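You operate a simulated robot arm through the tools that you are given. There is no shell and no other tool.

You run a simulated robot arm. Do the job below in one go: nothing can be reset, and whatever is moved stays where it is left.

TASK
Top up the counter with nuts to the job card's count.
Fine: dial the card's count, count, top up from the bench, shut the cover, fingers clear, count again to a green lamp.

Only the result counts: the job must be done as asked and must still hold three seconds after the hand-in. Knocking over, shifting, dropping, spilling or breaking anything else fails it. Lids that push on must go on centred and level and be pressed home; caps that screw on are set level and turned clockwise until they are tight.

THE ROBOT
A 6-joint arm with a two-finger parallel gripper, fixed in place. Base frame: the origin is on the floor under the middle of its stand, x ahead of it, y to its left, z up. Units: cm, degrees, N and s.
With the tool pointing down near the work surface it reaches from about 24 to 66 cm from the base axis. Its first joint turns from -66.0 to 66.0 degrees. Payload 2.9 kg.
The tool frame sits at the grasp point between the pads (the TCP): z along the fingers, y along the line on which they close. The tips reach 3 cm beyond it. The gripper opens to 11 cm. The fingers are 2 cm wide and 1 cm thick; the gripper's body (4.8 by 11.2 cm) begins 5.5 cm behind the TCP.
Orientation is told as [roll, pitch, yaw] about the base's x, y, z axes, in that order, counted from this pose: with the fingers straight down and closing along the base's y, the tool's x points along the base's -x, its y along +y and its z along -z.

THE INTERFACE
- The arm moves only by the tool move_arm. Its argument "steps" is a list of rows, each a list of 2 entries, a list of its own where there are three numbers: the shift along the base's x, y, z in cm, then the turn, a rotation vector about the base's x, y, z in degrees. In form: [[[dx, dy, dz], [rx, ry, rz]], ...]. A call has 1 to 20 rows; each row is the pose to reach, as a shift and turn from the pose commanded when the call began. "hand" is the finger opening in cm, from 0 to 11, set as the call begins (left out, the last holds). Rows are played at 5 a second. More than 5 cm and 8.6 degrees between two rows, or a gripper value outside its range, and nothing of the call is played. A pose out of reach is approached as far as the arm can. The call stops where the force on the tool passes 40 N (or 10 N more than at its start, if that is more) or the arm is blocked; 0.2 s more then pass. Each finger travels about 10.8 cm/s and halts on what it meets, pressing with about 42 N; the grip force reading is that of the motor and also rises with nothing between the fingers. The clock runs only during rows and for 0.2 s after the last one: add rows that repeat a pose to give the fingers time. It gives the time, the measured TCP pose, the force on the tool (base axes), the opening and the grip force at its end, in the units of the frame above (readings bear some noise), with the torque about the TCP (base axes, N m) and any sound that the robot's microphone picked up.
- Cameras (640 x 400 px; columns grow to the right, rows downward): "scene" is fixed at [7.51, 43.11, 139.07]; the picture's right is [-0.78, -0.62, 0.00], its down [-0.32, 0.40, -0.86] and it looks along [0.53, -0.67, -0.51] (base axes); focal length 322 px, centre (320, 200). "wrist" rides on the gripper at [7.2, 1.7, -10.3] in the tool frame; the picture's right is [-0.23, 0.97, 0.00], its down [-0.76, -0.18, -0.62] and it looks along [-0.61, -0.14, 0.78] (tool axes); focal length 222 px, centre (320, 200). There is no depth. A picture from a camera that has moved, and an enlarged one, comes with that camera's place and axes in the base frame and with its lens.
- snapshot(camera): a new picture of that camera. It takes no simulated time.
- close_up(camera, box): a new picture of the part [left, top, right, bottom] of that camera's present view, enlarged. It takes no simulated time.
- hand_in(): hands the job in; it is judged then, once.

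Places have to be worked out from the pictures, the camera data and where the tool is seen. Open the gripper and draw the arm clear of the work before you hand the job in, unless the task says otherwise.

The tools are called after "Request:" as a command line: name --argument value ..., lists and objects as JSON in quotes. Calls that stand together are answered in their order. move_arm: Moves the arm, as the interface text tells. Its arguments: {"type":"object","properties":{"steps":{"type":"array"},"hand":{"type":"number"}},"required":["steps"]} The other tools are called the same way: snapshot (camera) takes a picture; close_up (camera, box) takes an enlarged picture of a part of a camera's view; hand_in () hands the job in.

At the start:

```text
time: 0.0
tool_pos: [40.93, -20.47, 122.24]
orientation: [-0.1, 0.0, 0.1]
contact_force: [0.3, -0.6, 0.1]
moment: [0.02, -0.01, 0.0]
gripper_width: 10.98
grip_force: 0.1
```

scene: 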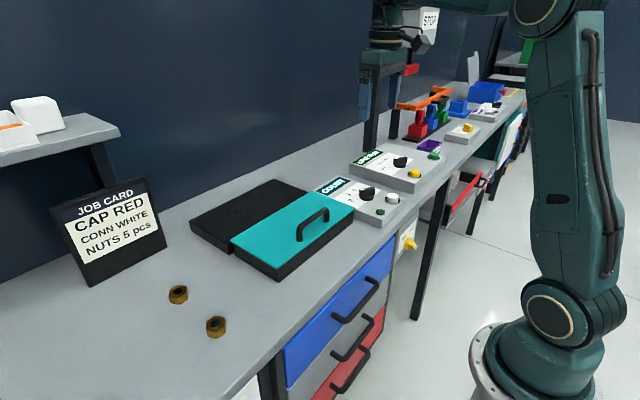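
wrist: 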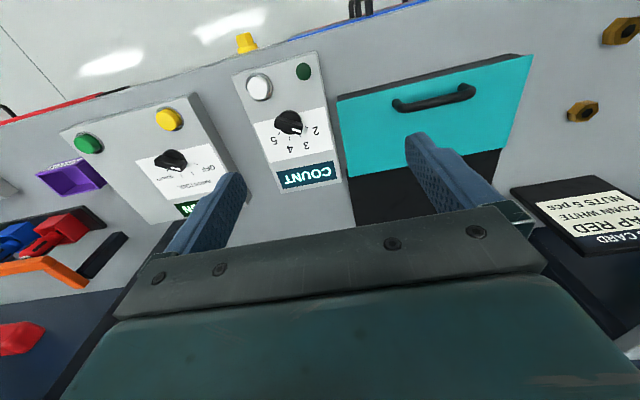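

The job card reads NUTS 5 pcs, and I can see two nuts, the teal-covered counter and the COUNT panel. I'll enlarge these parts before moving.

Request:
close_up --camera "scene" --box '[180, 140, 460, 315]'

Request:
close_up --camera "scene" --box '[40, 170, 260, 350]'

Request:
close_up --camera "wrist" --box '[220, 30, 540, 230]'

Request:
close_up --camera "scene" --box '[320, 140, 460, 228]'

```text
2.29 times, centred on (320, 228) of scene
camera zoom: at [7.51, 43.11, 139.07], right [-0.78, -0.62, 0.0], down [-0.32, 0.4, -0.86], along [0.53, -0.67, -0.51], focal length 735 px, centre (320, 137)
```

zoom: 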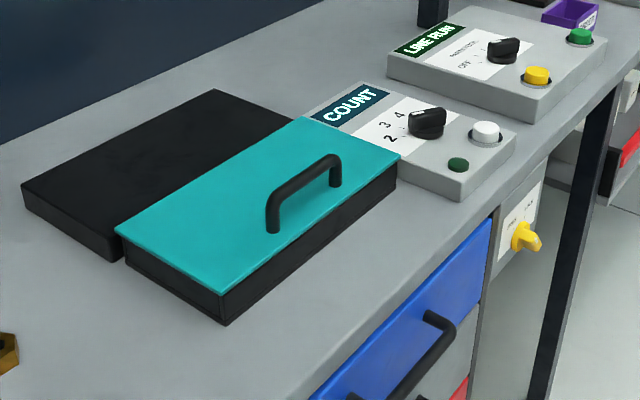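

```text
2.22 times, centred on (150, 260) of scene
camera zoom: at [7.51, 43.11, 139.07], right [-0.78, -0.62, 0.0], down [-0.32, 0.4, -0.86], along [0.53, -0.67, -0.51], focal length 714 px, centre (698, 67)
```

zoom: 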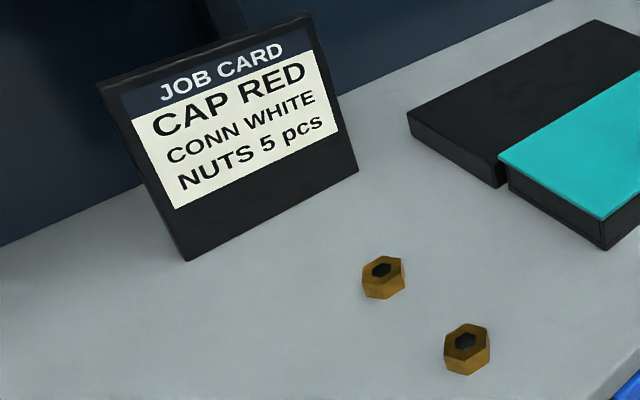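

```text
2.00 times, centred on (380, 130) of wrist
camera zoom: at [33.77, -18.59, 132.56], right [0.23, 0.97, 0.0], down [0.76, -0.18, 0.62], along [0.61, -0.14, -0.78], focal length 444 px, centre (200, 340)
```

zoom: 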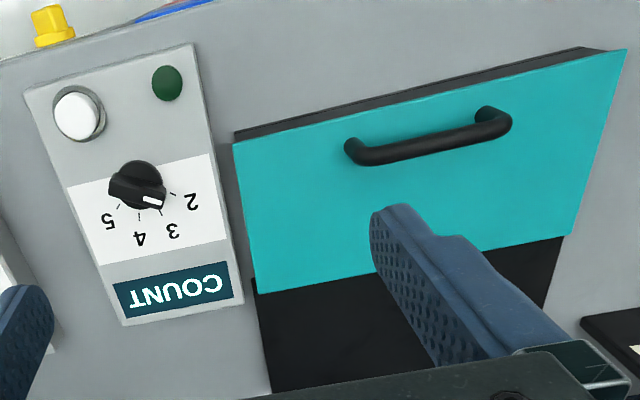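

```text
4.55 times, centred on (390, 184) of scene
camera zoom: at [7.51, 43.11, 139.07], right [-0.78, -0.62, 0.0], down [-0.32, 0.4, -0.86], along [0.53, -0.67, -0.51], focal length 1462 px, centre (2, 273)
```

zoom: 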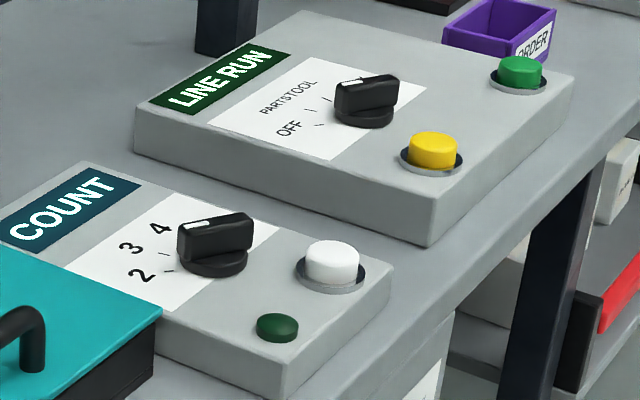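

The card asks for 5 nuts. By triangulation the bench top is at about z=90, the COUNT button near (39.5,-29.8,94) and the knob near (46,-27,94.5). The cover handle is near (47,-4.5,97) and the nuts near (57,25.4) and (45,25.4). I'll move above the COUNT panel to read the dial.

Request:
move_arm --steps '[[[0.8, -1.6, -3.5], [0, 0, 0]], [[1.5, -3.2, -7], [0, 0, 0]], [[2.2, -4.8, -10.5], [0, 0, 0]], [[3, -6.5, -14], [0, 0, 0]], [[3, -6.5, -14], [0, 0, 0]]]'

Request:
snapshot --camera "wrist"

Request:
snapshot --camera "scene"

```text
time: 1.2
tool_pos: [44.08, -26.89, 108.5]
orientation: [0.0, 0.0, 0.0]
contact_force: [0.0, -0.4, 0.3]
moment: [-0.04, 0.01, 0.0]
gripper_width: 10.98
grip_force: 0.0
```

```text
taken
camera wrist: at [36.78, -25.14, 118.74], right [0.23, 0.97, 0.0], down [0.76, -0.18, 0.62], along [0.61, -0.14, -0.78], focal length 222 px, centre (320, 200)
```

wrist: 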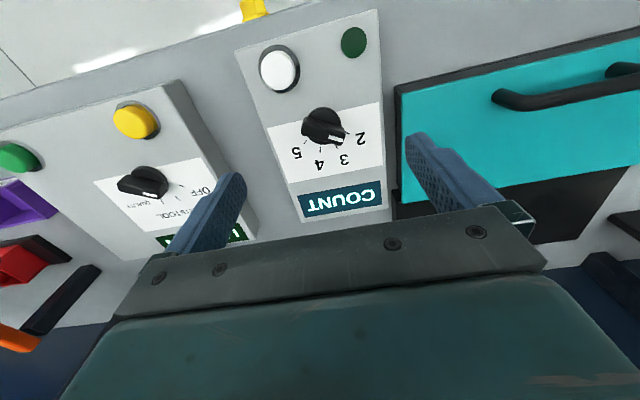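

```text
taken
```

scene: 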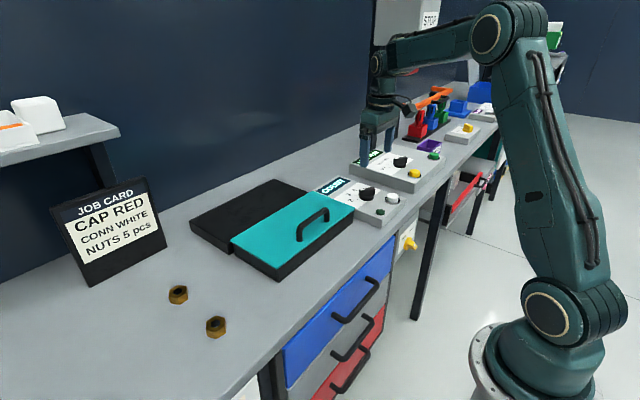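

The panel is in view between the fingers; I'll enlarge the dial and button.

Request:
close_up --camera "wrist" --box '[230, 0, 400, 225]'

Request:
close_up --camera "wrist" --box '[390, 30, 640, 210]'

Request:
close_up --camera "scene" --box '[340, 165, 410, 225]'

```text
1.78 times, centred on (315, 112) of wrist
camera zoom: at [36.78, -25.14, 118.74], right [0.23, 0.97, 0.0], down [0.76, -0.18, 0.62], along [0.61, -0.14, -0.78], focal length 395 px, centre (329, 356)
```

zoom: 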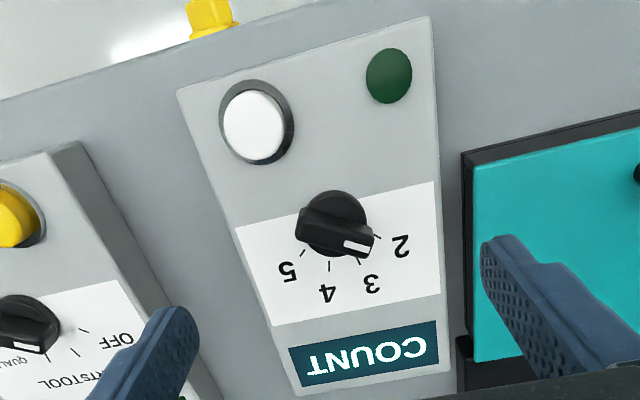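

```text
2.22 times, centred on (515, 120) of wrist
camera zoom: at [36.78, -25.14, 118.74], right [0.23, 0.97, 0.0], down [0.76, -0.18, 0.62], along [0.61, -0.14, -0.78], focal length 494 px, centre (-113, 378)
```

zoom: 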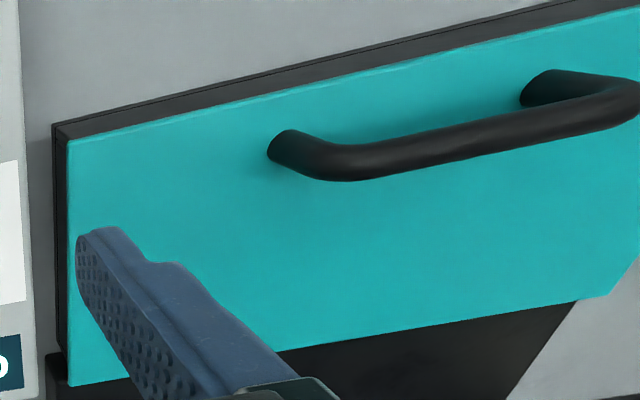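

```text
6.67 times, centred on (375, 195) of scene
camera zoom: at [7.51, 43.11, 139.07], right [-0.78, -0.62, 0.0], down [-0.32, 0.4, -0.86], along [0.53, -0.67, -0.51], focal length 2144 px, centre (-47, 233)
```

zoom: 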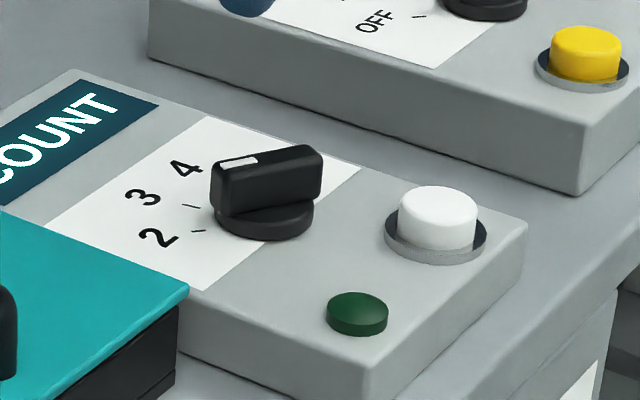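

The labels are 40–45° apart, centred near (46.3,-26.9), and the pointer is now on 2. It needs about 120–135° clockwise to reach 5. I'll turn the gripper across the knob bar, stay above it, and look from closer.

Request:
move_arm --steps '[[[0.3, 0, -0.6], [0, 0, 8]], [[0.6, 0, -1.2], [0, 0, 16]], [[0.9, 0, -1.8], [0, 0, 24]], [[1.2, 0, -2.5], [0, 0, 32]], [[1.5, 0, -3], [0, 0, 40]], [[1.7, 0, -3.6], [0, 0, 48]], [[1.9, 0, -4.2], [0, 0, 56]], [[2.1, 0, -5], [0, 0, 62]], [[2.1, 0, -5], [0, 0, 62]]]' --hand 6

Request:
snapshot --camera "wrist"

Request:
close_up --camera "scene" --box '[320, 100, 460, 240]'

```text
time: 3.2
tool_pos: [46.26, -26.83, 103.35]
orientation: [0.1, 0.0, 62.1]
contact_force: [0.6, 0.0, 0.2]
moment: [0.01, 0.0, 0.03]
gripper_width: 6.01
grip_force: 0.1
```

```text
taken
camera wrist: at [41.28, -32.38, 113.58], right [-0.75, 0.66, 0.0], down [0.51, 0.59, 0.62], along [0.41, 0.47, -0.78], focal length 222 px, centre (320, 200)
```

wrist: 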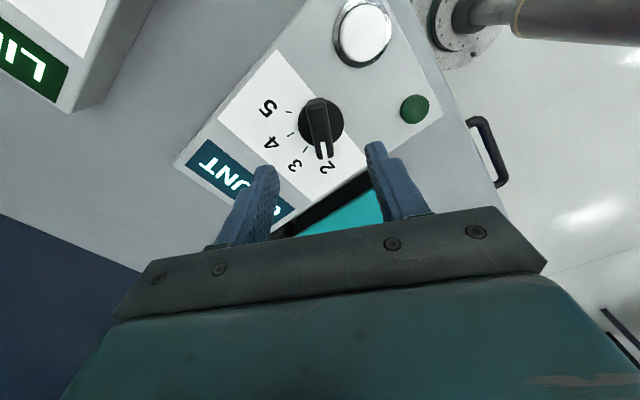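

```text
2.86 times, centred on (390, 170) of scene
camera zoom: at [7.51, 43.11, 139.07], right [-0.78, -0.62, 0.0], down [-0.32, 0.4, -0.86], along [0.53, -0.67, -0.51], focal length 919 px, centre (120, 286)
```

zoom: 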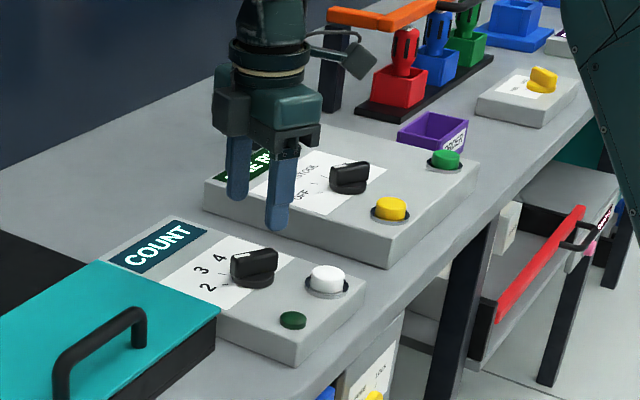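

The pointer sits on 2. I'll enlarge this view to fix the knob's centre and bar angle.

Request:
close_up --camera "wrist" --box '[230, 60, 410, 200]'

```text
2.86 times, centred on (320, 130) of wrist
camera zoom: at [41.28, -32.38, 113.58], right [-0.75, 0.66, 0.0], down [0.51, 0.59, 0.62], along [0.41, 0.47, -0.78], focal length 635 px, centre (320, 400)
```

zoom: 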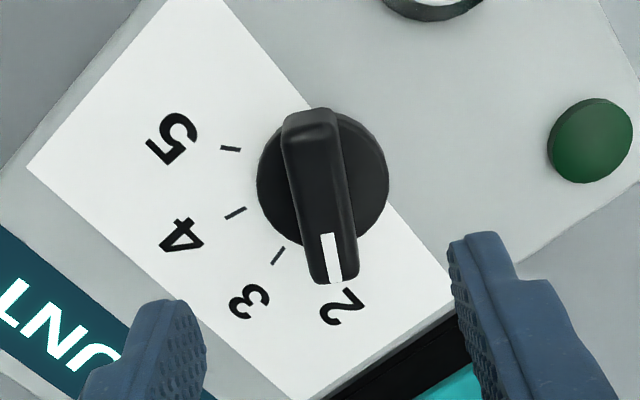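

The knob centre is about (46.0,-26.9), its bar lies at about 58–60°, and its top is near z=96. I'll lower the tips around the bar to about 1.4 cm above the panel.

Request:
move_arm --steps '[[[-0.1, 0, -2], [0, 0, -1]], [[-0.2, -0.05, -4], [0, 0, -2]], [[-0.2, -0.05, -5], [0, 0, -2]], [[-0.2, -0.05, -5.8], [0, 0, -2]], [[-0.2, -0.05, -5.8], [0, 0, -2]]]' --hand 4.5

Request:
snapshot --camera "wrist"

Request:
close_up --camera "scene" --box '[330, 140, 440, 230]'

```text
time: 4.4
tool_pos: [45.87, -26.88, 97.36]
orientation: [0.0, 0.0, 59.9]
contact_force: [0.5, 0.1, -0.2]
moment: [0.03, -0.02, 0.02]
gripper_width: 4.51
grip_force: 0.0
```

```text
taken
camera wrist: at [40.76, -32.24, 107.69], right [-0.73, 0.68, 0.0], down [0.53, 0.57, 0.62], along [0.43, 0.46, -0.78], focal length 222 px, centre (320, 200)
```

wrist: 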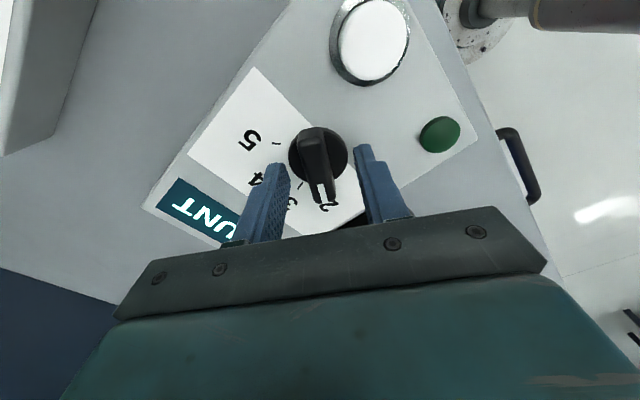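

```text
4.44 times, centred on (385, 185) of scene
camera zoom: at [7.51, 43.11, 139.07], right [-0.78, -0.62, 0.0], down [-0.32, 0.4, -0.86], along [0.53, -0.67, -0.51], focal length 1429 px, centre (31, 267)
```

zoom: 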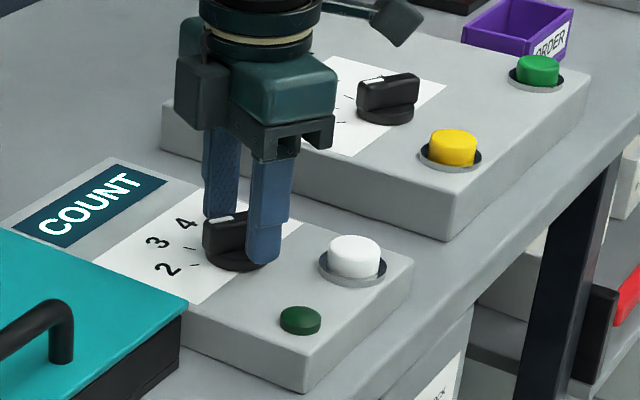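

The tips straddle the knob bar without contact. I'll close on it.

Request:
move_arm --steps '[[[0, 0, 0], [0, 0, 0]], [[0, 0, 0], [0, 0, 0]], [[0, 0, 0], [0, 0, 0]]]' --hand 0.5

Request:
close_up --camera "wrist" --box '[200, 60, 500, 250]'

```text
time: 5.2
tool_pos: [46.01, -26.99, 97.45]
orientation: [-0.1, 0.0, 60.0]
contact_force: [12.6, -6.8, -6.7]
moment: [-0.17, -0.21, 0.02]
gripper_width: 1.58
grip_force: 45.4
```

```text
2.11 times, centred on (350, 155) of wrist
camera zoom: at [40.84, -32.28, 107.7], right [-0.73, 0.68, 0.0], down [0.53, 0.57, 0.62], along [0.43, 0.45, -0.78], focal length 468 px, centre (257, 295)
```

zoom: 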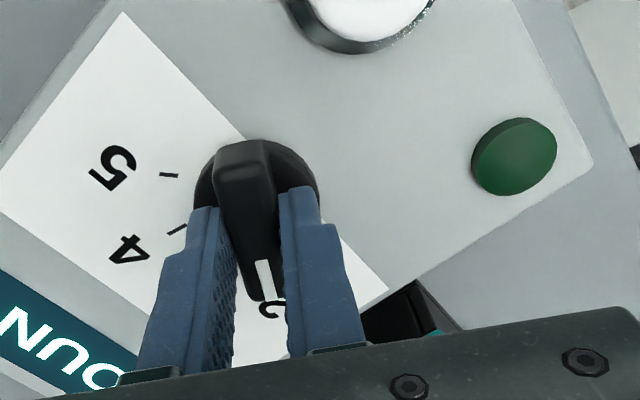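

The grip holds at 1.58 cm with a small side load toward (+x,-y), so I'll nudge (0.15,-0.1) to centre and turn the first 40° clockwise.

Request:
move_arm --steps '[[[0.15, -0.08, 0], [0, 0, 0]], [[0.15, -0.08, 0], [0, 0, -8]], [[0.15, -0.08, 0], [0, 0, -16]], [[0.15, -0.08, 0], [0, 0, -24]], [[0.15, -0.08, 0], [0, 0, -32]], [[0.15, -0.08, 0], [0, 0, -40]], [[0.15, -0.08, 0], [0, 0, -40]]]' --hand 0.5

Request:
snapshot --camera "wrist"

```text
time: 6.8
tool_pos: [45.93, -27.02, 97.42]
orientation: [0.1, 0.2, 19.8]
contact_force: [-8.8, 5.0, 4.3]
moment: [0.08, 0.05, 0.01]
gripper_width: 1.57
grip_force: 44.7
```

```text
taken
camera wrist: at [38.6, -27.77, 107.72], right [-0.12, 0.99, 0.0], down [0.78, 0.09, 0.62], along [0.62, 0.07, -0.78], focal length 222 px, centre (320, 200)
```

wrist: 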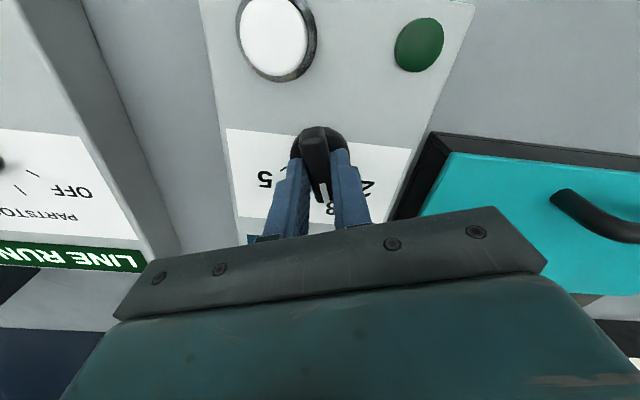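

The knob turns with the gripper and now points at 3. I'll ease the side load slightly and continue 80° clockwise to 5.

Request:
move_arm --steps '[[[-0.07, 0.04, 0], [0, 0, -8]], [[-0.07, 0.04, 0], [0, 0, -16]], [[-0.07, 0.04, 0], [0, 0, -24]], [[-0.07, 0.04, 0], [0, 0, -32]], [[-0.07, 0.04, 0], [0, 0, -40]], [[-0.07, 0.04, 0], [0, 0, -48]], [[-0.07, 0.04, 0], [0, 0, -56]], [[-0.07, 0.04, 0], [0, 0, -64]], [[-0.07, 0.04, 0], [0, 0, -72]], [[-0.07, 0.04, 0], [0, 0, -80]], [[-0.07, 0.04, 0], [0, 0, -80]]]' --hand 0.5

Request:
snapshot --camera "wrist"

Request:
close_up --camera "scene" --box '[330, 140, 440, 230]'

```text
time: 9.2
tool_pos: [45.94, -27.04, 97.4]
orientation: [0.0, 0.1, -60.2]
contact_force: [-3.2, -12.0, -15.5]
moment: [-1.17, -0.48, 0.18]
gripper_width: 1.58
grip_force: 44.8
```

```text
taken
camera wrist: at [43.82, -19.81, 107.71], right [0.96, 0.29, 0.0], down [0.22, -0.75, 0.62], along [0.18, -0.6, -0.78], focal length 222 px, centre (320, 200)
```

wrist: 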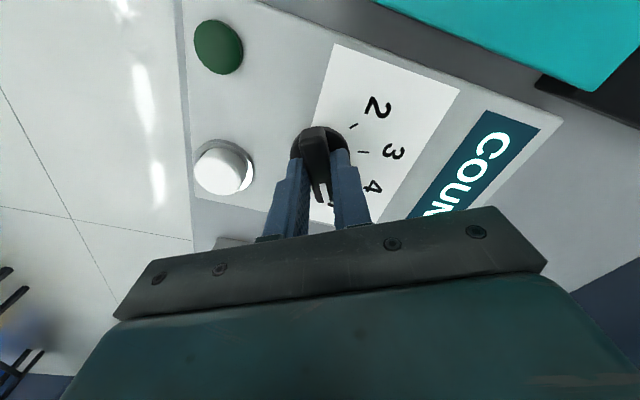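

```text
4.44 times, centred on (385, 185) of scene
camera zoom: at [7.52, 43.07, 139.09], right [-0.78, -0.62, 0.0], down [-0.32, 0.4, -0.86], along [0.53, -0.67, -0.51], focal length 1429 px, centre (31, 267)
```

zoom: 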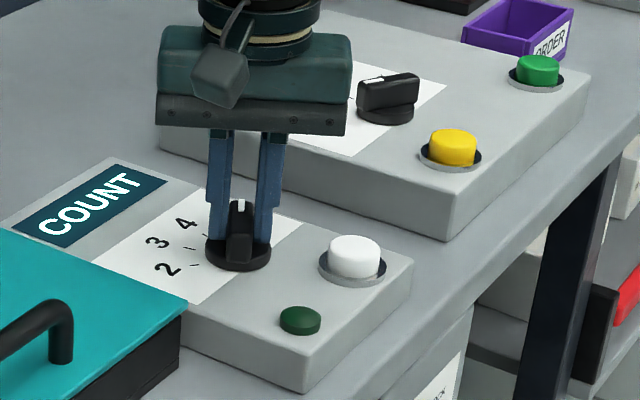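

The pointer now seems to face 5. There is some load on the tool, so I'll open the fingers and see whether it clears.

Request:
move_arm --steps '[[[0, 0, 0], [0, 0, 0]], [[0, 0, 0], [0, 0, 0]], [[0, 0, 0], [0, 0, 0]]]' --hand 4.5

Request:
snapshot --camera "wrist"

```text
time: 10.0
tool_pos: [46.03, -26.89, 97.46]
orientation: [0.1, -0.1, -60.0]
contact_force: [0.3, 0.5, -0.1]
moment: [0.02, 0.0, 0.02]
gripper_width: 4.5
grip_force: 0.0
```

```text
taken
camera wrist: at [43.82, -19.73, 107.78], right [0.96, 0.29, 0.0], down [0.23, -0.75, 0.62], along [0.18, -0.6, -0.78], focal length 222 px, centre (320, 200)
```

wrist: 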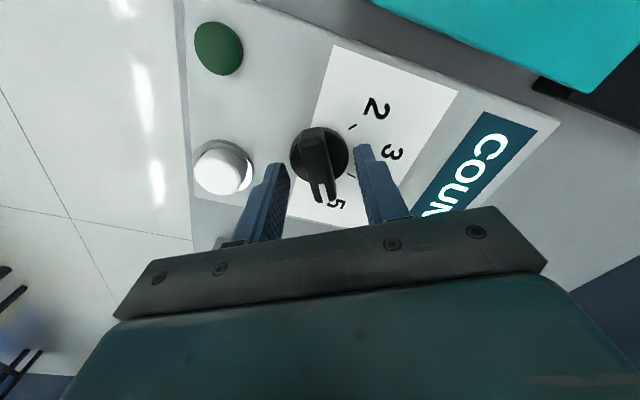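

The load is gone and the knob stays on 5. I'll lift straight up and confirm.

Request:
move_arm --steps '[[[0, 0, 3], [0, 0, 0]], [[0, 0, 6], [0, 0, 0]], [[0, 0, 6], [0, 0, 0]]]' --hand 4.5

Request:
close_up --camera "wrist" --box '[180, 30, 480, 220]'

Request:
close_up --camera "scene" --box '[330, 140, 440, 230]'

```text
time: 10.8
tool_pos: [45.91, -26.88, 103.51]
orientation: [-0.1, 0.0, -60.0]
contact_force: [-0.5, 0.1, -0.5]
moment: [0.0, -0.03, 0.01]
gripper_width: 4.51
grip_force: 0.0
```

```text
2.11 times, centred on (330, 125) of wrist
camera zoom: at [43.75, -19.75, 113.87], right [0.96, 0.29, 0.0], down [0.23, -0.75, 0.62], along [0.18, -0.6, -0.78], focal length 468 px, centre (299, 358)
```

zoom: 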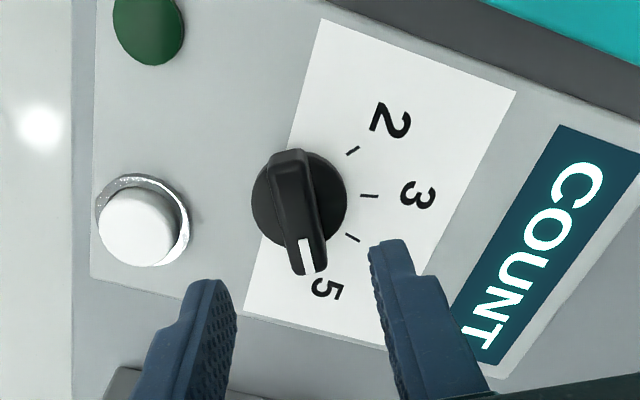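

```text
4.44 times, centred on (385, 185) of scene
camera zoom: at [7.51, 43.11, 139.07], right [-0.78, -0.62, 0.0], down [-0.32, 0.4, -0.86], along [0.53, -0.67, -0.51], focal length 1429 px, centre (31, 267)
```

zoom: 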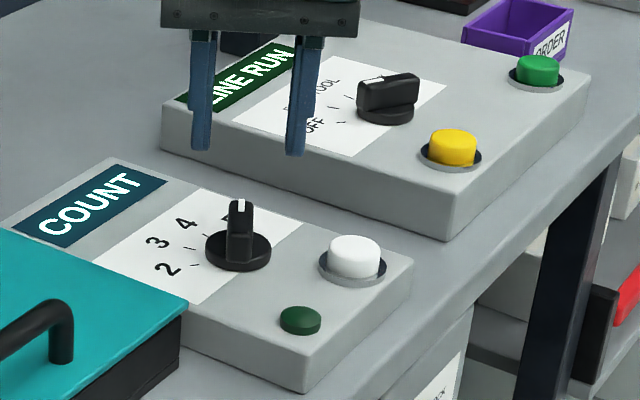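

The dial is on 5. Next is the white COUNT button near (39.4,-29.8), top about z=94.4. I'll turn the wrist back to yaw 0, close the fingers and move above it.

Request:
move_arm --steps '[[[-0.8, -0.4, 0], [0, 0, 8]], [[-1.6, -0.8, 0], [0, 0, 16]], [[-2.4, -1.2, 0], [0, 0, 24]], [[-3.3, -1.6, 0], [0, 0, 32]], [[-4.2, -2, -0.5], [0, 0, 40]], [[-5, -2.4, -1], [0, 0, 48]], [[-5.8, -2.7, -2], [0, 0, 56]], [[-6.6, -2.9, -3], [0, 0, 60]], [[-6.6, -2.9, -3], [0, 0, 60]]]' --hand 0

Request:
snapshot --camera "wrist"

Request:
close_up --camera "scene" --box '[330, 140, 440, 230]'

```text
time: 12.8
tool_pos: [39.37, -29.83, 100.37]
orientation: [0.0, 0.0, 0.0]
contact_force: [0.7, -0.3, 0.2]
moment: [-0.01, 0.01, 0.0]
gripper_width: 0.01
grip_force: 37.3
```

```text
taken
camera wrist: at [32.09, -28.12, 110.76], right [0.23, 0.97, 0.0], down [0.76, -0.18, 0.62], along [0.61, -0.14, -0.78], focal length 222 px, centre (320, 200)
```

wrist: 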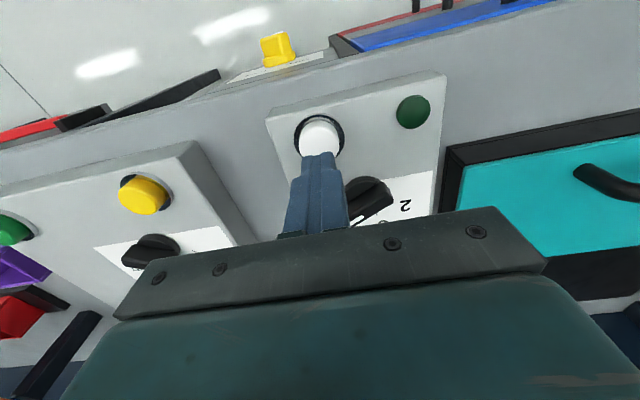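

```text
4.44 times, centred on (385, 185) of scene
camera zoom: at [7.51, 43.11, 139.07], right [-0.78, -0.62, 0.0], down [-0.32, 0.4, -0.86], along [0.53, -0.67, -0.51], focal length 1429 px, centre (31, 267)
```

zoom: 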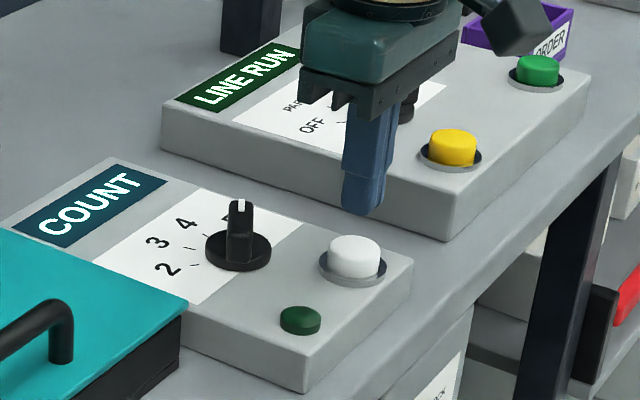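

The closed tips are just above the button, slightly far in x. I'll shift -0.3 in x and press down slowly, watching the force.

Request:
move_arm --steps '[[[-0.3, 0, -1.5], [0, 0, 0]], [[-0.3, 0, -2.4], [0, 0, 0]], [[-0.3, 0, -2.8], [0, 0, 0]], [[-0.3, 0, -3.1], [0, 0, 0]], [[-0.3, 0, -3.3], [0, 0, 0]], [[-0.3, 0, -3.5], [0, 0, 0]]]' --hand 0

Request:
close_up --camera "scene" --box '[330, 140, 440, 230]'

```text
time: 14.2
tool_pos: [39.17, -29.96, 97.09]
orientation: [-0.1, -0.2, 0.0]
contact_force: [-4.4, -0.3, 13.0]
moment: [0.02, 0.17, 0.02]
gripper_width: 0.02
grip_force: 37.6
heard: click
```

```text
4.44 times, centred on (385, 185) of scene
camera zoom: at [7.48, 43.13, 139.07], right [-0.78, -0.62, 0.0], down [-0.32, 0.4, -0.86], along [0.53, -0.67, -0.51], focal length 1429 px, centre (31, 267)
```

zoom: 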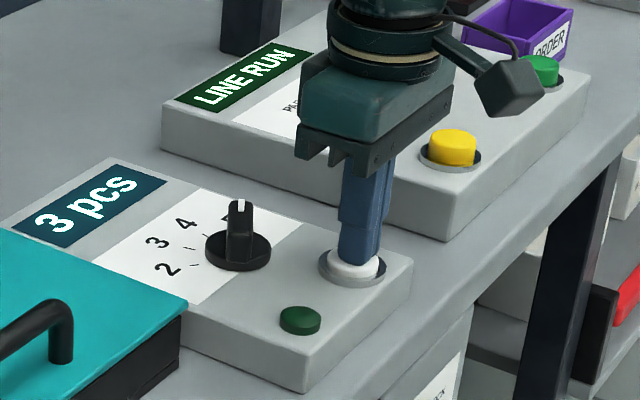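

A click was heard and the display reads "3 pcs", so I need to add both nuts. I'll release the button, rise, and move toward the cover to study it.

Request:
move_arm --steps '[[[0, 0, 2], [0, 0, 0]], [[0, 0, 6], [0, 0, 0]], [[0, 2, 10.5], [0, 0, 0]], [[0.5, 6.5, 12.5], [0, 0, 0]], [[1, 11, 14], [0, 0, 0]], [[1.5, 15.5, 14], [0, 0, 0]], [[2, 20, 14], [0, 0, 0]], [[2, 24.5, 14], [0, 0, 0]], [[2, 24.5, 14], [0, 0, 0]]]' --hand 5

Request:
snapshot --camera "wrist"

Request:
snapshot --camera "scene"

```text
time: 16.2
tool_pos: [41.01, -4.89, 110.72]
orientation: [0.0, -0.1, 0.0]
contact_force: [-0.3, 0.5, -0.8]
moment: [0.01, 0.0, 0.0]
gripper_width: 5.03
grip_force: 0.0
```

```text
taken
camera wrist: at [33.76, -3.18, 121.08], right [0.23, 0.97, 0.0], down [0.76, -0.18, 0.62], along [0.61, -0.14, -0.78], focal length 222 px, centre (320, 200)
```

wrist: 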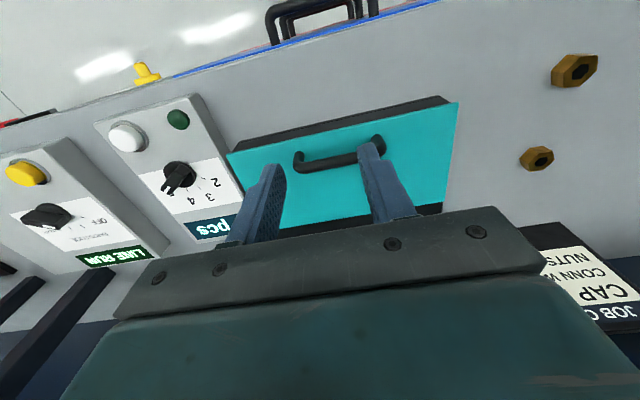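

```text
taken
```

scene: 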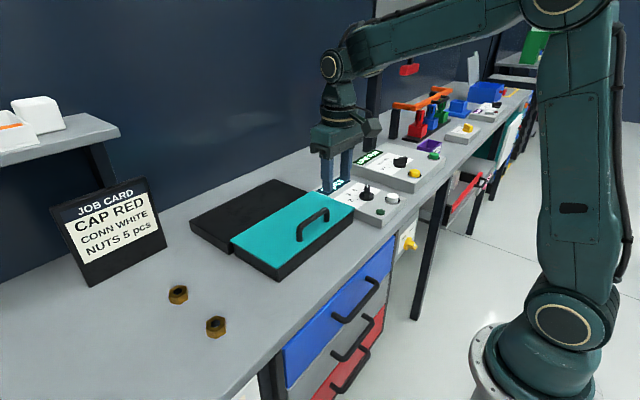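

I'll enlarge the seam between the cover and the black deck, and the handle, to tell whether the cover slides or hinges.

Request:
close_up --camera "scene" --box '[180, 170, 280, 290]'

Request:
close_up --camera "scene" --box '[260, 170, 370, 280]'

Request:
close_up --camera "wrist" --box '[210, 80, 480, 250]'

```text
3.33 times, centred on (230, 230) of scene
camera zoom: at [7.5, 43.12, 139.07], right [-0.78, -0.62, 0.0], down [-0.32, 0.4, -0.86], along [0.53, -0.67, -0.51], focal length 1072 px, centre (620, 100)
```

zoom: 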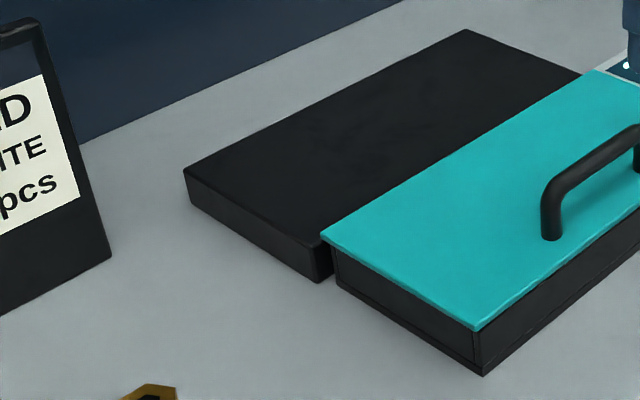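

```text
3.64 times, centred on (315, 225) of scene
camera zoom: at [7.5, 43.12, 139.07], right [-0.78, -0.62, 0.0], down [-0.32, 0.4, -0.86], along [0.53, -0.67, -0.51], focal length 1169 px, centre (338, 109)
```

zoom: 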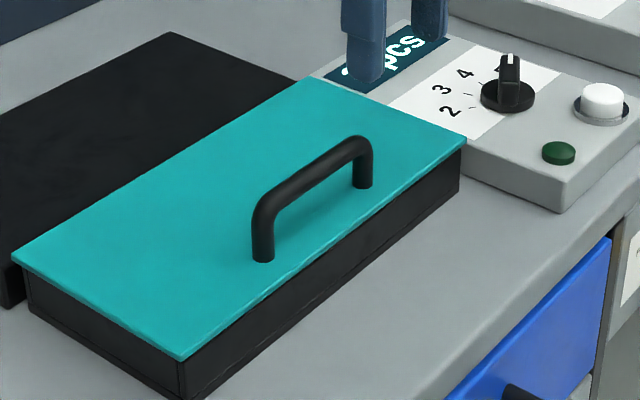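

```text
2.35 times, centred on (345, 165) of wrist
camera zoom: at [33.76, -3.18, 121.08], right [0.23, 0.97, 0.0], down [0.76, -0.18, 0.62], along [0.61, -0.14, -0.78], focal length 523 px, centre (261, 282)
```

zoom: 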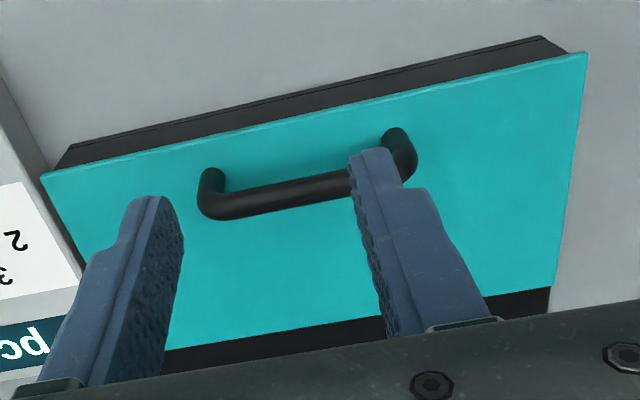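

The cover is a flat plate at z≈94, and the deck behind it is as high as the box, so it looks like a slide in x. The handle bar is at x≈46.9, y from -9.4 to 0.7, with its top near z=98.5. I'll turn to yaw -90 above the handle to grip the bar.

Request:
move_arm --steps '[[[0.5, 0, -0.5], [0, 0, -8]], [[1, 0.1, -1], [0, 0, -16]], [[1.5, 0.2, -1.5], [0, 0, -24]], [[2, 0.3, -2], [0, 0, -32]], [[2.6, 0.4, -2.5], [0, 0, -40]], [[3.2, 0.5, -3], [0, 0, -48]], [[3.8, 0.6, -3.5], [0, 0, -56]], [[4.4, 0.6, -4], [0, 0, -64]], [[5, 0.6, -4.5], [0, 0, -72]], [[5.5, 0.6, -5], [0, 0, -80]], [[5.9, 0.6, -5.5], [0, 0, -87]], [[5.9, 0.6, -6], [0, 0, -90]], [[5.9, 0.6, -6], [0, 0, -90]]]' --hand 5

Request:
snapshot --camera "wrist"

Request:
close_up --camera "scene" --box '[240, 110, 400, 290]'

```text
time: 19.0
tool_pos: [47.1, -4.73, 104.92]
orientation: [0.0, 0.1, -90.1]
contact_force: [-0.5, 0.8, 0.0]
moment: [-0.03, 0.02, 0.04]
gripper_width: 5.03
grip_force: 0.1
```

```text
taken
camera wrist: at [48.69, 2.65, 115.34], right [0.97, -0.23, 0.0], down [-0.18, -0.76, 0.62], along [-0.14, -0.61, -0.78], focal length 222 px, centre (320, 200)
```

wrist: 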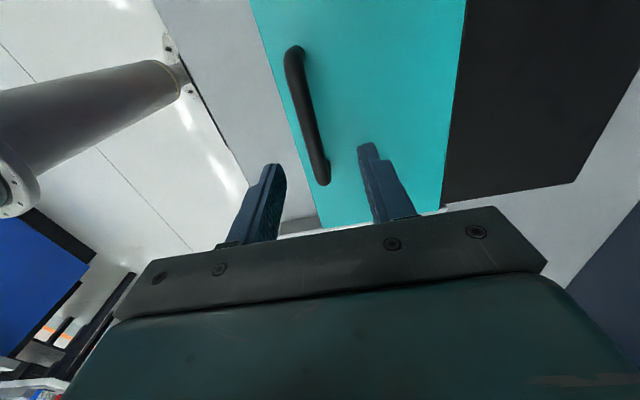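

```text
2.22 times, centred on (320, 200) of scene
camera zoom: at [7.51, 43.11, 139.07], right [-0.78, -0.62, 0.0], down [-0.32, 0.4, -0.86], along [0.53, -0.67, -0.51], focal length 714 px, centre (320, 200)
```

zoom: 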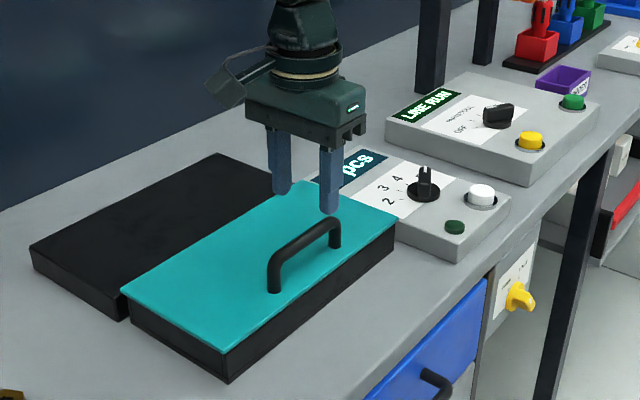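

The bar runs between the open fingers at x≈46.8. I'll lower the tips to z≈96.5, keeping them well above the cover.

Request:
move_arm --steps '[[[-0.2, 0.3, -2], [0, 0, 0]], [[-0.2, 0.3, -4], [0, 0, 0]], [[-0.2, 0.3, -5.4], [0, 0, 0]], [[-0.2, 0.3, -5.4], [0, 0, 0]]]' --hand 5

Request:
snapshot --camera "wrist"

Request:
close_up --camera "scene" --box '[240, 110, 400, 290]'

```text
time: 20.0
tool_pos: [47.04, -4.36, 99.55]
orientation: [0.0, 0.0, -90.0]
contact_force: [-0.1, -0.7, -0.7]
moment: [0.0, 0.02, 0.02]
gripper_width: 5.01
grip_force: 0.1
```

```text
taken
camera wrist: at [48.58, 3.08, 109.96], right [0.97, -0.23, 0.0], down [-0.18, -0.76, 0.62], along [-0.14, -0.61, -0.78], focal length 222 px, centre (320, 200)
```

wrist: 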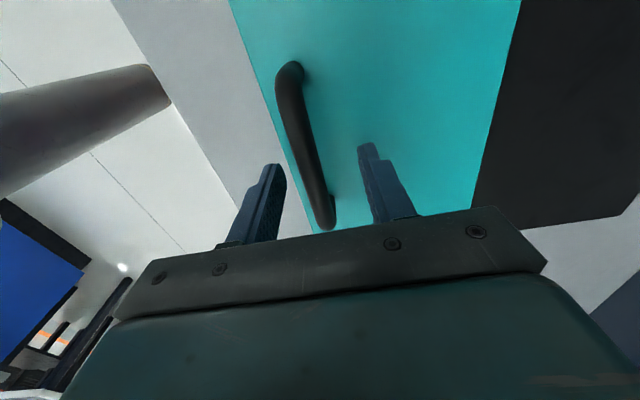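

```text
2.22 times, centred on (320, 200) of scene
camera zoom: at [7.51, 43.11, 139.07], right [-0.78, -0.62, 0.0], down [-0.32, 0.4, -0.86], along [0.53, -0.67, -0.51], focal length 714 px, centre (320, 200)
```

zoom: 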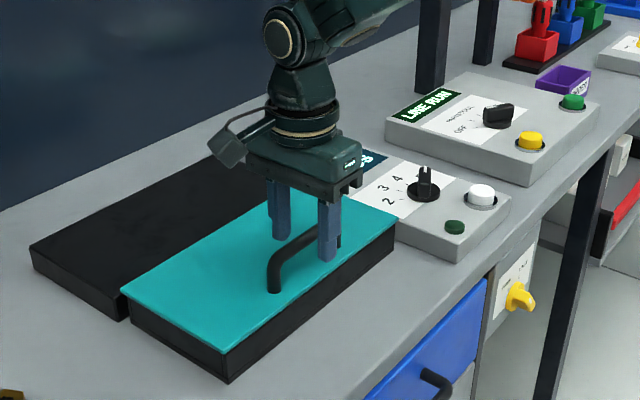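

The fingers straddle the bar, which is at about x=46.75. I'll shift -0.15 in x and close on it.

Request:
move_arm --steps '[[[-0.15, 0, 0], [0, 0, 0]], [[-0.15, 0, 0], [0, 0, 0]], [[-0.15, 0, 0], [0, 0, 0]], [[-0.15, 0, 0], [0, 0, 0]]]' --hand 0.5

Request:
snapshot --camera "wrist"

```text
time: 21.0
tool_pos: [46.79, -4.36, 99.68]
orientation: [0.0, 0.0, -90.0]
contact_force: [-3.1, 6.5, -0.2]
moment: [0.23, 0.04, -0.07]
gripper_width: 1.34
grip_force: 45.0
```

```text
taken
camera wrist: at [48.43, 3.03, 109.93], right [0.97, -0.23, 0.0], down [-0.18, -0.76, 0.62], along [-0.14, -0.61, -0.78], focal length 222 px, centre (320, 200)
```

wrist: 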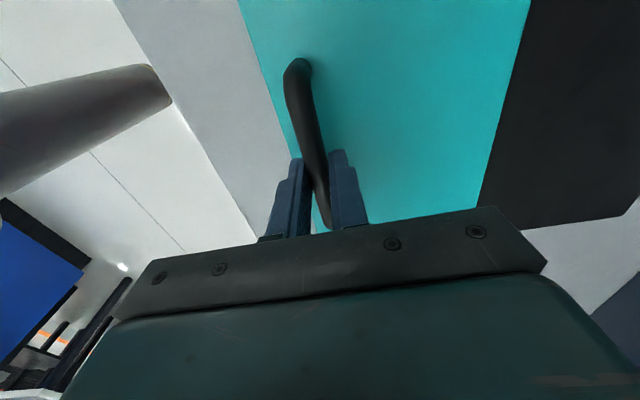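

The bar is held at 1.34 cm. I'll test a small +x slide and watch the force.

Request:
move_arm --steps '[[[0.4, 0, 0], [0, 0, 0]], [[0.8, 0, 0], [0, 0, 0]], [[1.2, 0, 0], [0, 0, 0]], [[1.6, 0, 0], [0, 0, 0]]]' --hand 0.5

Request:
close_up --camera "scene" --box '[180, 150, 400, 290]'

```text
time: 22.0
tool_pos: [48.36, -4.2, 99.56]
orientation: [0.0, 0.1, -89.8]
contact_force: [-0.7, 22.3, 6.7]
moment: [0.19, 0.0, -0.12]
gripper_width: 1.35
grip_force: 44.9
```

```text
2.86 times, centred on (290, 220) of scene
camera zoom: at [7.49, 43.18, 139.05], right [-0.78, -0.62, 0.0], down [-0.32, 0.4, -0.86], along [0.53, -0.68, -0.51], focal length 919 px, centre (406, 143)
```

zoom: 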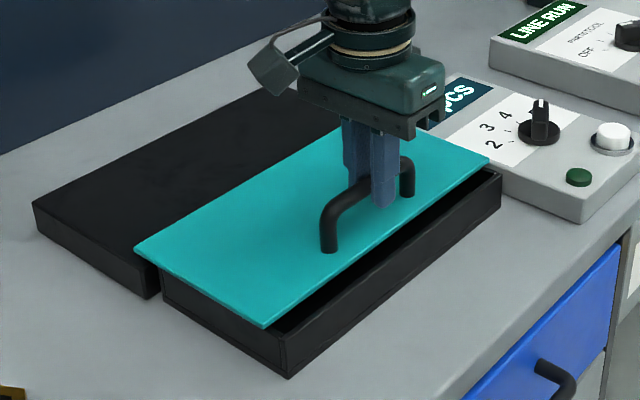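

The cover slides in +x easily, but there is a 22 N side force in +y. I'll give way by +0.2 in y and continue a bit further.

Request:
move_arm --steps '[[[0, 0.2, 0], [0, 0, 0]], [[0.6, 0.2, 0], [0, 0, 0]], [[1.2, 0.2, 0], [0, 0, 0]], [[1.8, 0.2, 0], [0, 0, 0]]]' --hand 0.5

```text
time: 23.0
tool_pos: [50.08, -4.39, 99.63]
orientation: [0.1, -0.1, -90.1]
contact_force: [0.2, 4.5, 17.7]
moment: [0.64, -0.01, 0.14]
gripper_width: 1.35
grip_force: 45.2
```

Side load dropped to 4.5 N. A slight upward push remains, so I'll ease z by +0.1 and keep sliding back.

Request:
move_arm --steps '[[[0.6, 0.05, 0.1], [0, 0, 0]], [[1.3, 0.05, 0.1], [0, 0, 0]], [[2.0, 0.05, 0.1], [0, 0, 0]], [[2.7, 0.05, 0.1], [0, 0, 0]], [[3.4, 0.05, 0.1], [0, 0, 0]], [[4.1, 0.05, 0.1], [0, 0, 0]], [[4.8, 0.05, 0.1], [0, 0, 0]]]' --hand 0.5

Request:
close_up --camera "scene" --box '[160, 120, 400, 290]'

```text
time: 24.6
tool_pos: [54.86, -4.34, 99.52]
orientation: [-0.1, 0.1, -89.9]
contact_force: [-1.6, -9.7, -7.1]
moment: [-0.24, 0.03, 0.02]
gripper_width: 1.33
grip_force: 44.7
```

```text
2.35 times, centred on (280, 205) of scene
camera zoom: at [7.51, 43.09, 139.08], right [-0.78, -0.62, 0.0], down [-0.32, 0.4, -0.86], along [0.53, -0.67, -0.51], focal length 757 px, centre (414, 188)
```

zoom: 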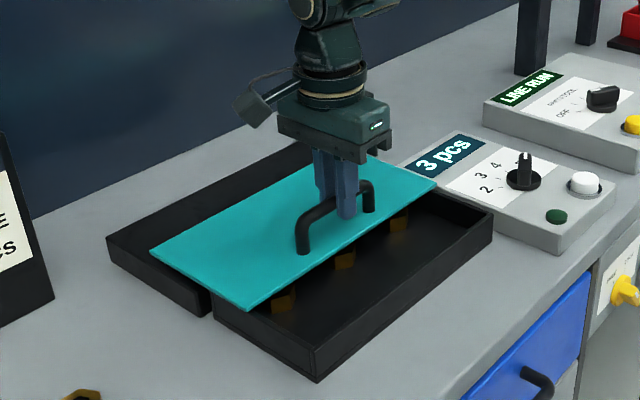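

Three nuts are appearing in the tray. I'll keep sliding the cover back.

Request:
move_arm --steps '[[[0.6, -0.05, -0.05], [0, 0, 0]], [[1.2, -0.05, -0.05], [0, 0, 0]], [[1.8, -0.05, -0.05], [0, 0, 0]], [[2.4, -0.05, -0.05], [0, 0, 0]], [[3.0, -0.05, -0.05], [0, 0, 0]], [[3.6, -0.05, -0.05], [0, 0, 0]], [[4.2, -0.05, -0.05], [0, 0, 0]]]' --hand 0.5

Request:
close_up --camera "scene" --box '[160, 120, 400, 290]'

```text
time: 26.2
tool_pos: [59.29, -4.33, 99.53]
orientation: [0.0, -0.1, -90.1]
contact_force: [-0.8, -12.1, 1.9]
moment: [-0.48, -0.01, 0.02]
gripper_width: 1.34
grip_force: 44.8
```

```text
2.35 times, centred on (280, 205) of scene
camera zoom: at [7.5, 43.08, 139.08], right [-0.78, -0.62, 0.0], down [-0.32, 0.4, -0.86], along [0.53, -0.67, -0.51], focal length 757 px, centre (414, 188)
```

zoom: 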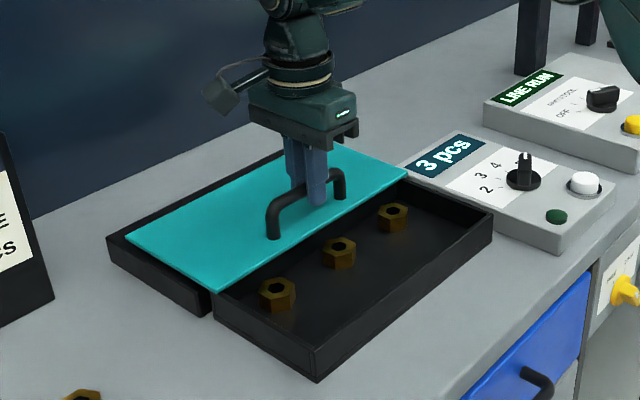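

All three nuts sit in a row at x≈55, leaving the front half of the tray (x 45.5–53) free. The cover is open far enough, so I'll release the handle, relieving the side load first, and rise.

Request:
move_arm --steps '[[[0, -0.1, 0], [0, 0, 0]], [[0, -0.1, 0], [0, 0, 0]]]' --hand 0.5

Request:
move_arm --steps '[[[0, 0, 0], [0, 0, 0]], [[0, 0, 0], [0, 0, 0]], [[0, 0, 0], [0, 0, 0]]]' --hand 4.5

Request:
move_arm --steps '[[[0, 0, 3], [0, 0, 0]], [[0, 0, 7], [0, 0, 0]], [[0, 0, 11], [0, 0, 0]], [[0, 0, 11], [0, 0, 0]]]' --hand 4.5

Request:
snapshot --camera "scene"

```text
time: 26.8
tool_pos: [59.17, -4.28, 99.74]
orientation: [-0.1, 0.0, -89.9]
contact_force: [0.1, -5.2, 1.5]
moment: [-0.27, -0.02, -0.1]
gripper_width: 1.33
grip_force: 44.9
```

```text
time: 27.6
tool_pos: [59.11, -4.33, 99.57]
orientation: [0.0, 0.0, -90.0]
contact_force: [0.7, -0.5, -0.4]
moment: [-0.01, -0.01, -0.02]
gripper_width: 4.5
grip_force: 0.1
```

```text
time: 28.6
tool_pos: [59.06, -4.3, 110.75]
orientation: [0.0, -0.1, -89.9]
contact_force: [-0.1, 0.6, -0.3]
moment: [-0.01, -0.03, -0.01]
gripper_width: 4.5
grip_force: 0.1
```

```text
taken
```

scene: 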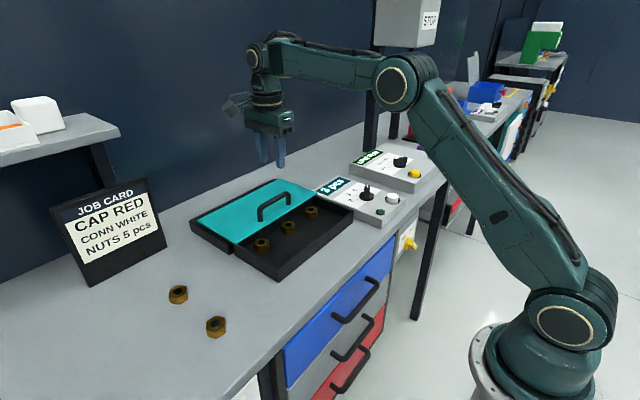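

The cover stays open and the arm is clear. I'll swing over to the nearer loose nut at about (45,25.4), turning back to yaw 0.

Request:
move_arm --steps '[[[-1.2, 2, 0], [0, 0, 8]], [[-2.4, 4.3, 0], [0, 0, 16]], [[-3.6, 6.6, 0], [0, 0, 24]], [[-4.8, 9, 0], [0, 0, 32]], [[-6, 11.4, -0.5], [0, 0, 40]], [[-7.2, 13.8, -1], [0, 0, 48]], [[-8.4, 16.2, -1.5], [0, 0, 56]], [[-9.6, 18.6, -2], [0, 0, 64]], [[-10.8, 21, -2.5], [0, 0, 72]], [[-12, 23.4, -3], [0, 0, 80]], [[-13.2, 26, -3.5], [0, 0, 86]], [[-14.2, 29.2, -4], [0, 0, 90]], [[-14.2, 29.2, -4], [0, 0, 90]]]' --hand 7

Request:
snapshot --camera "wrist"

Request:
snapshot --camera "scene"

```text
time: 31.4
tool_pos: [44.83, 24.91, 106.55]
orientation: [0.0, 0.0, 0.1]
contact_force: [-0.8, -0.2, -0.1]
moment: [0.0, 0.0, 0.0]
gripper_width: 7.01
grip_force: 0.0
```

```text
taken
camera wrist: at [37.53, 26.69, 116.89], right [0.23, 0.97, 0.0], down [0.76, -0.18, 0.62], along [0.61, -0.14, -0.78], focal length 222 px, centre (320, 200)
```

wrist: 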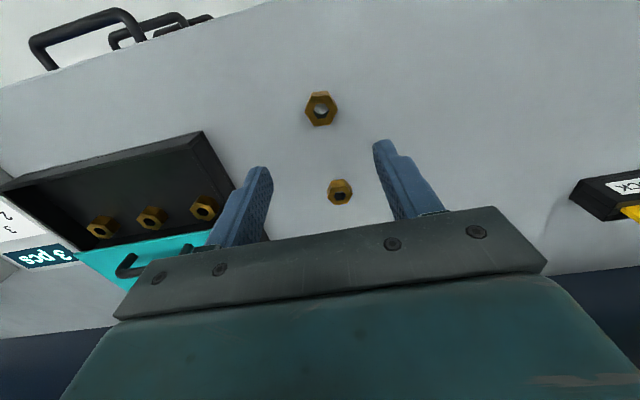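

```text
taken
```

scene: 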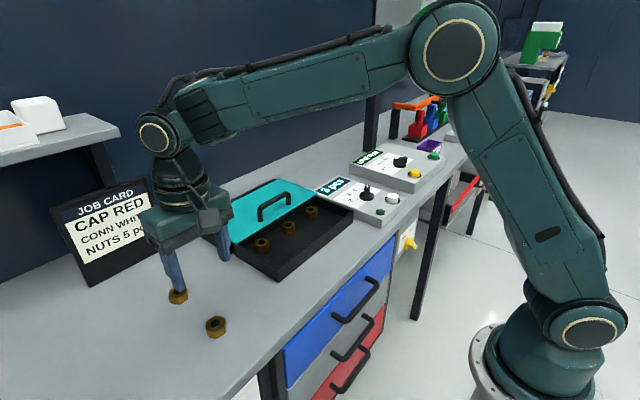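

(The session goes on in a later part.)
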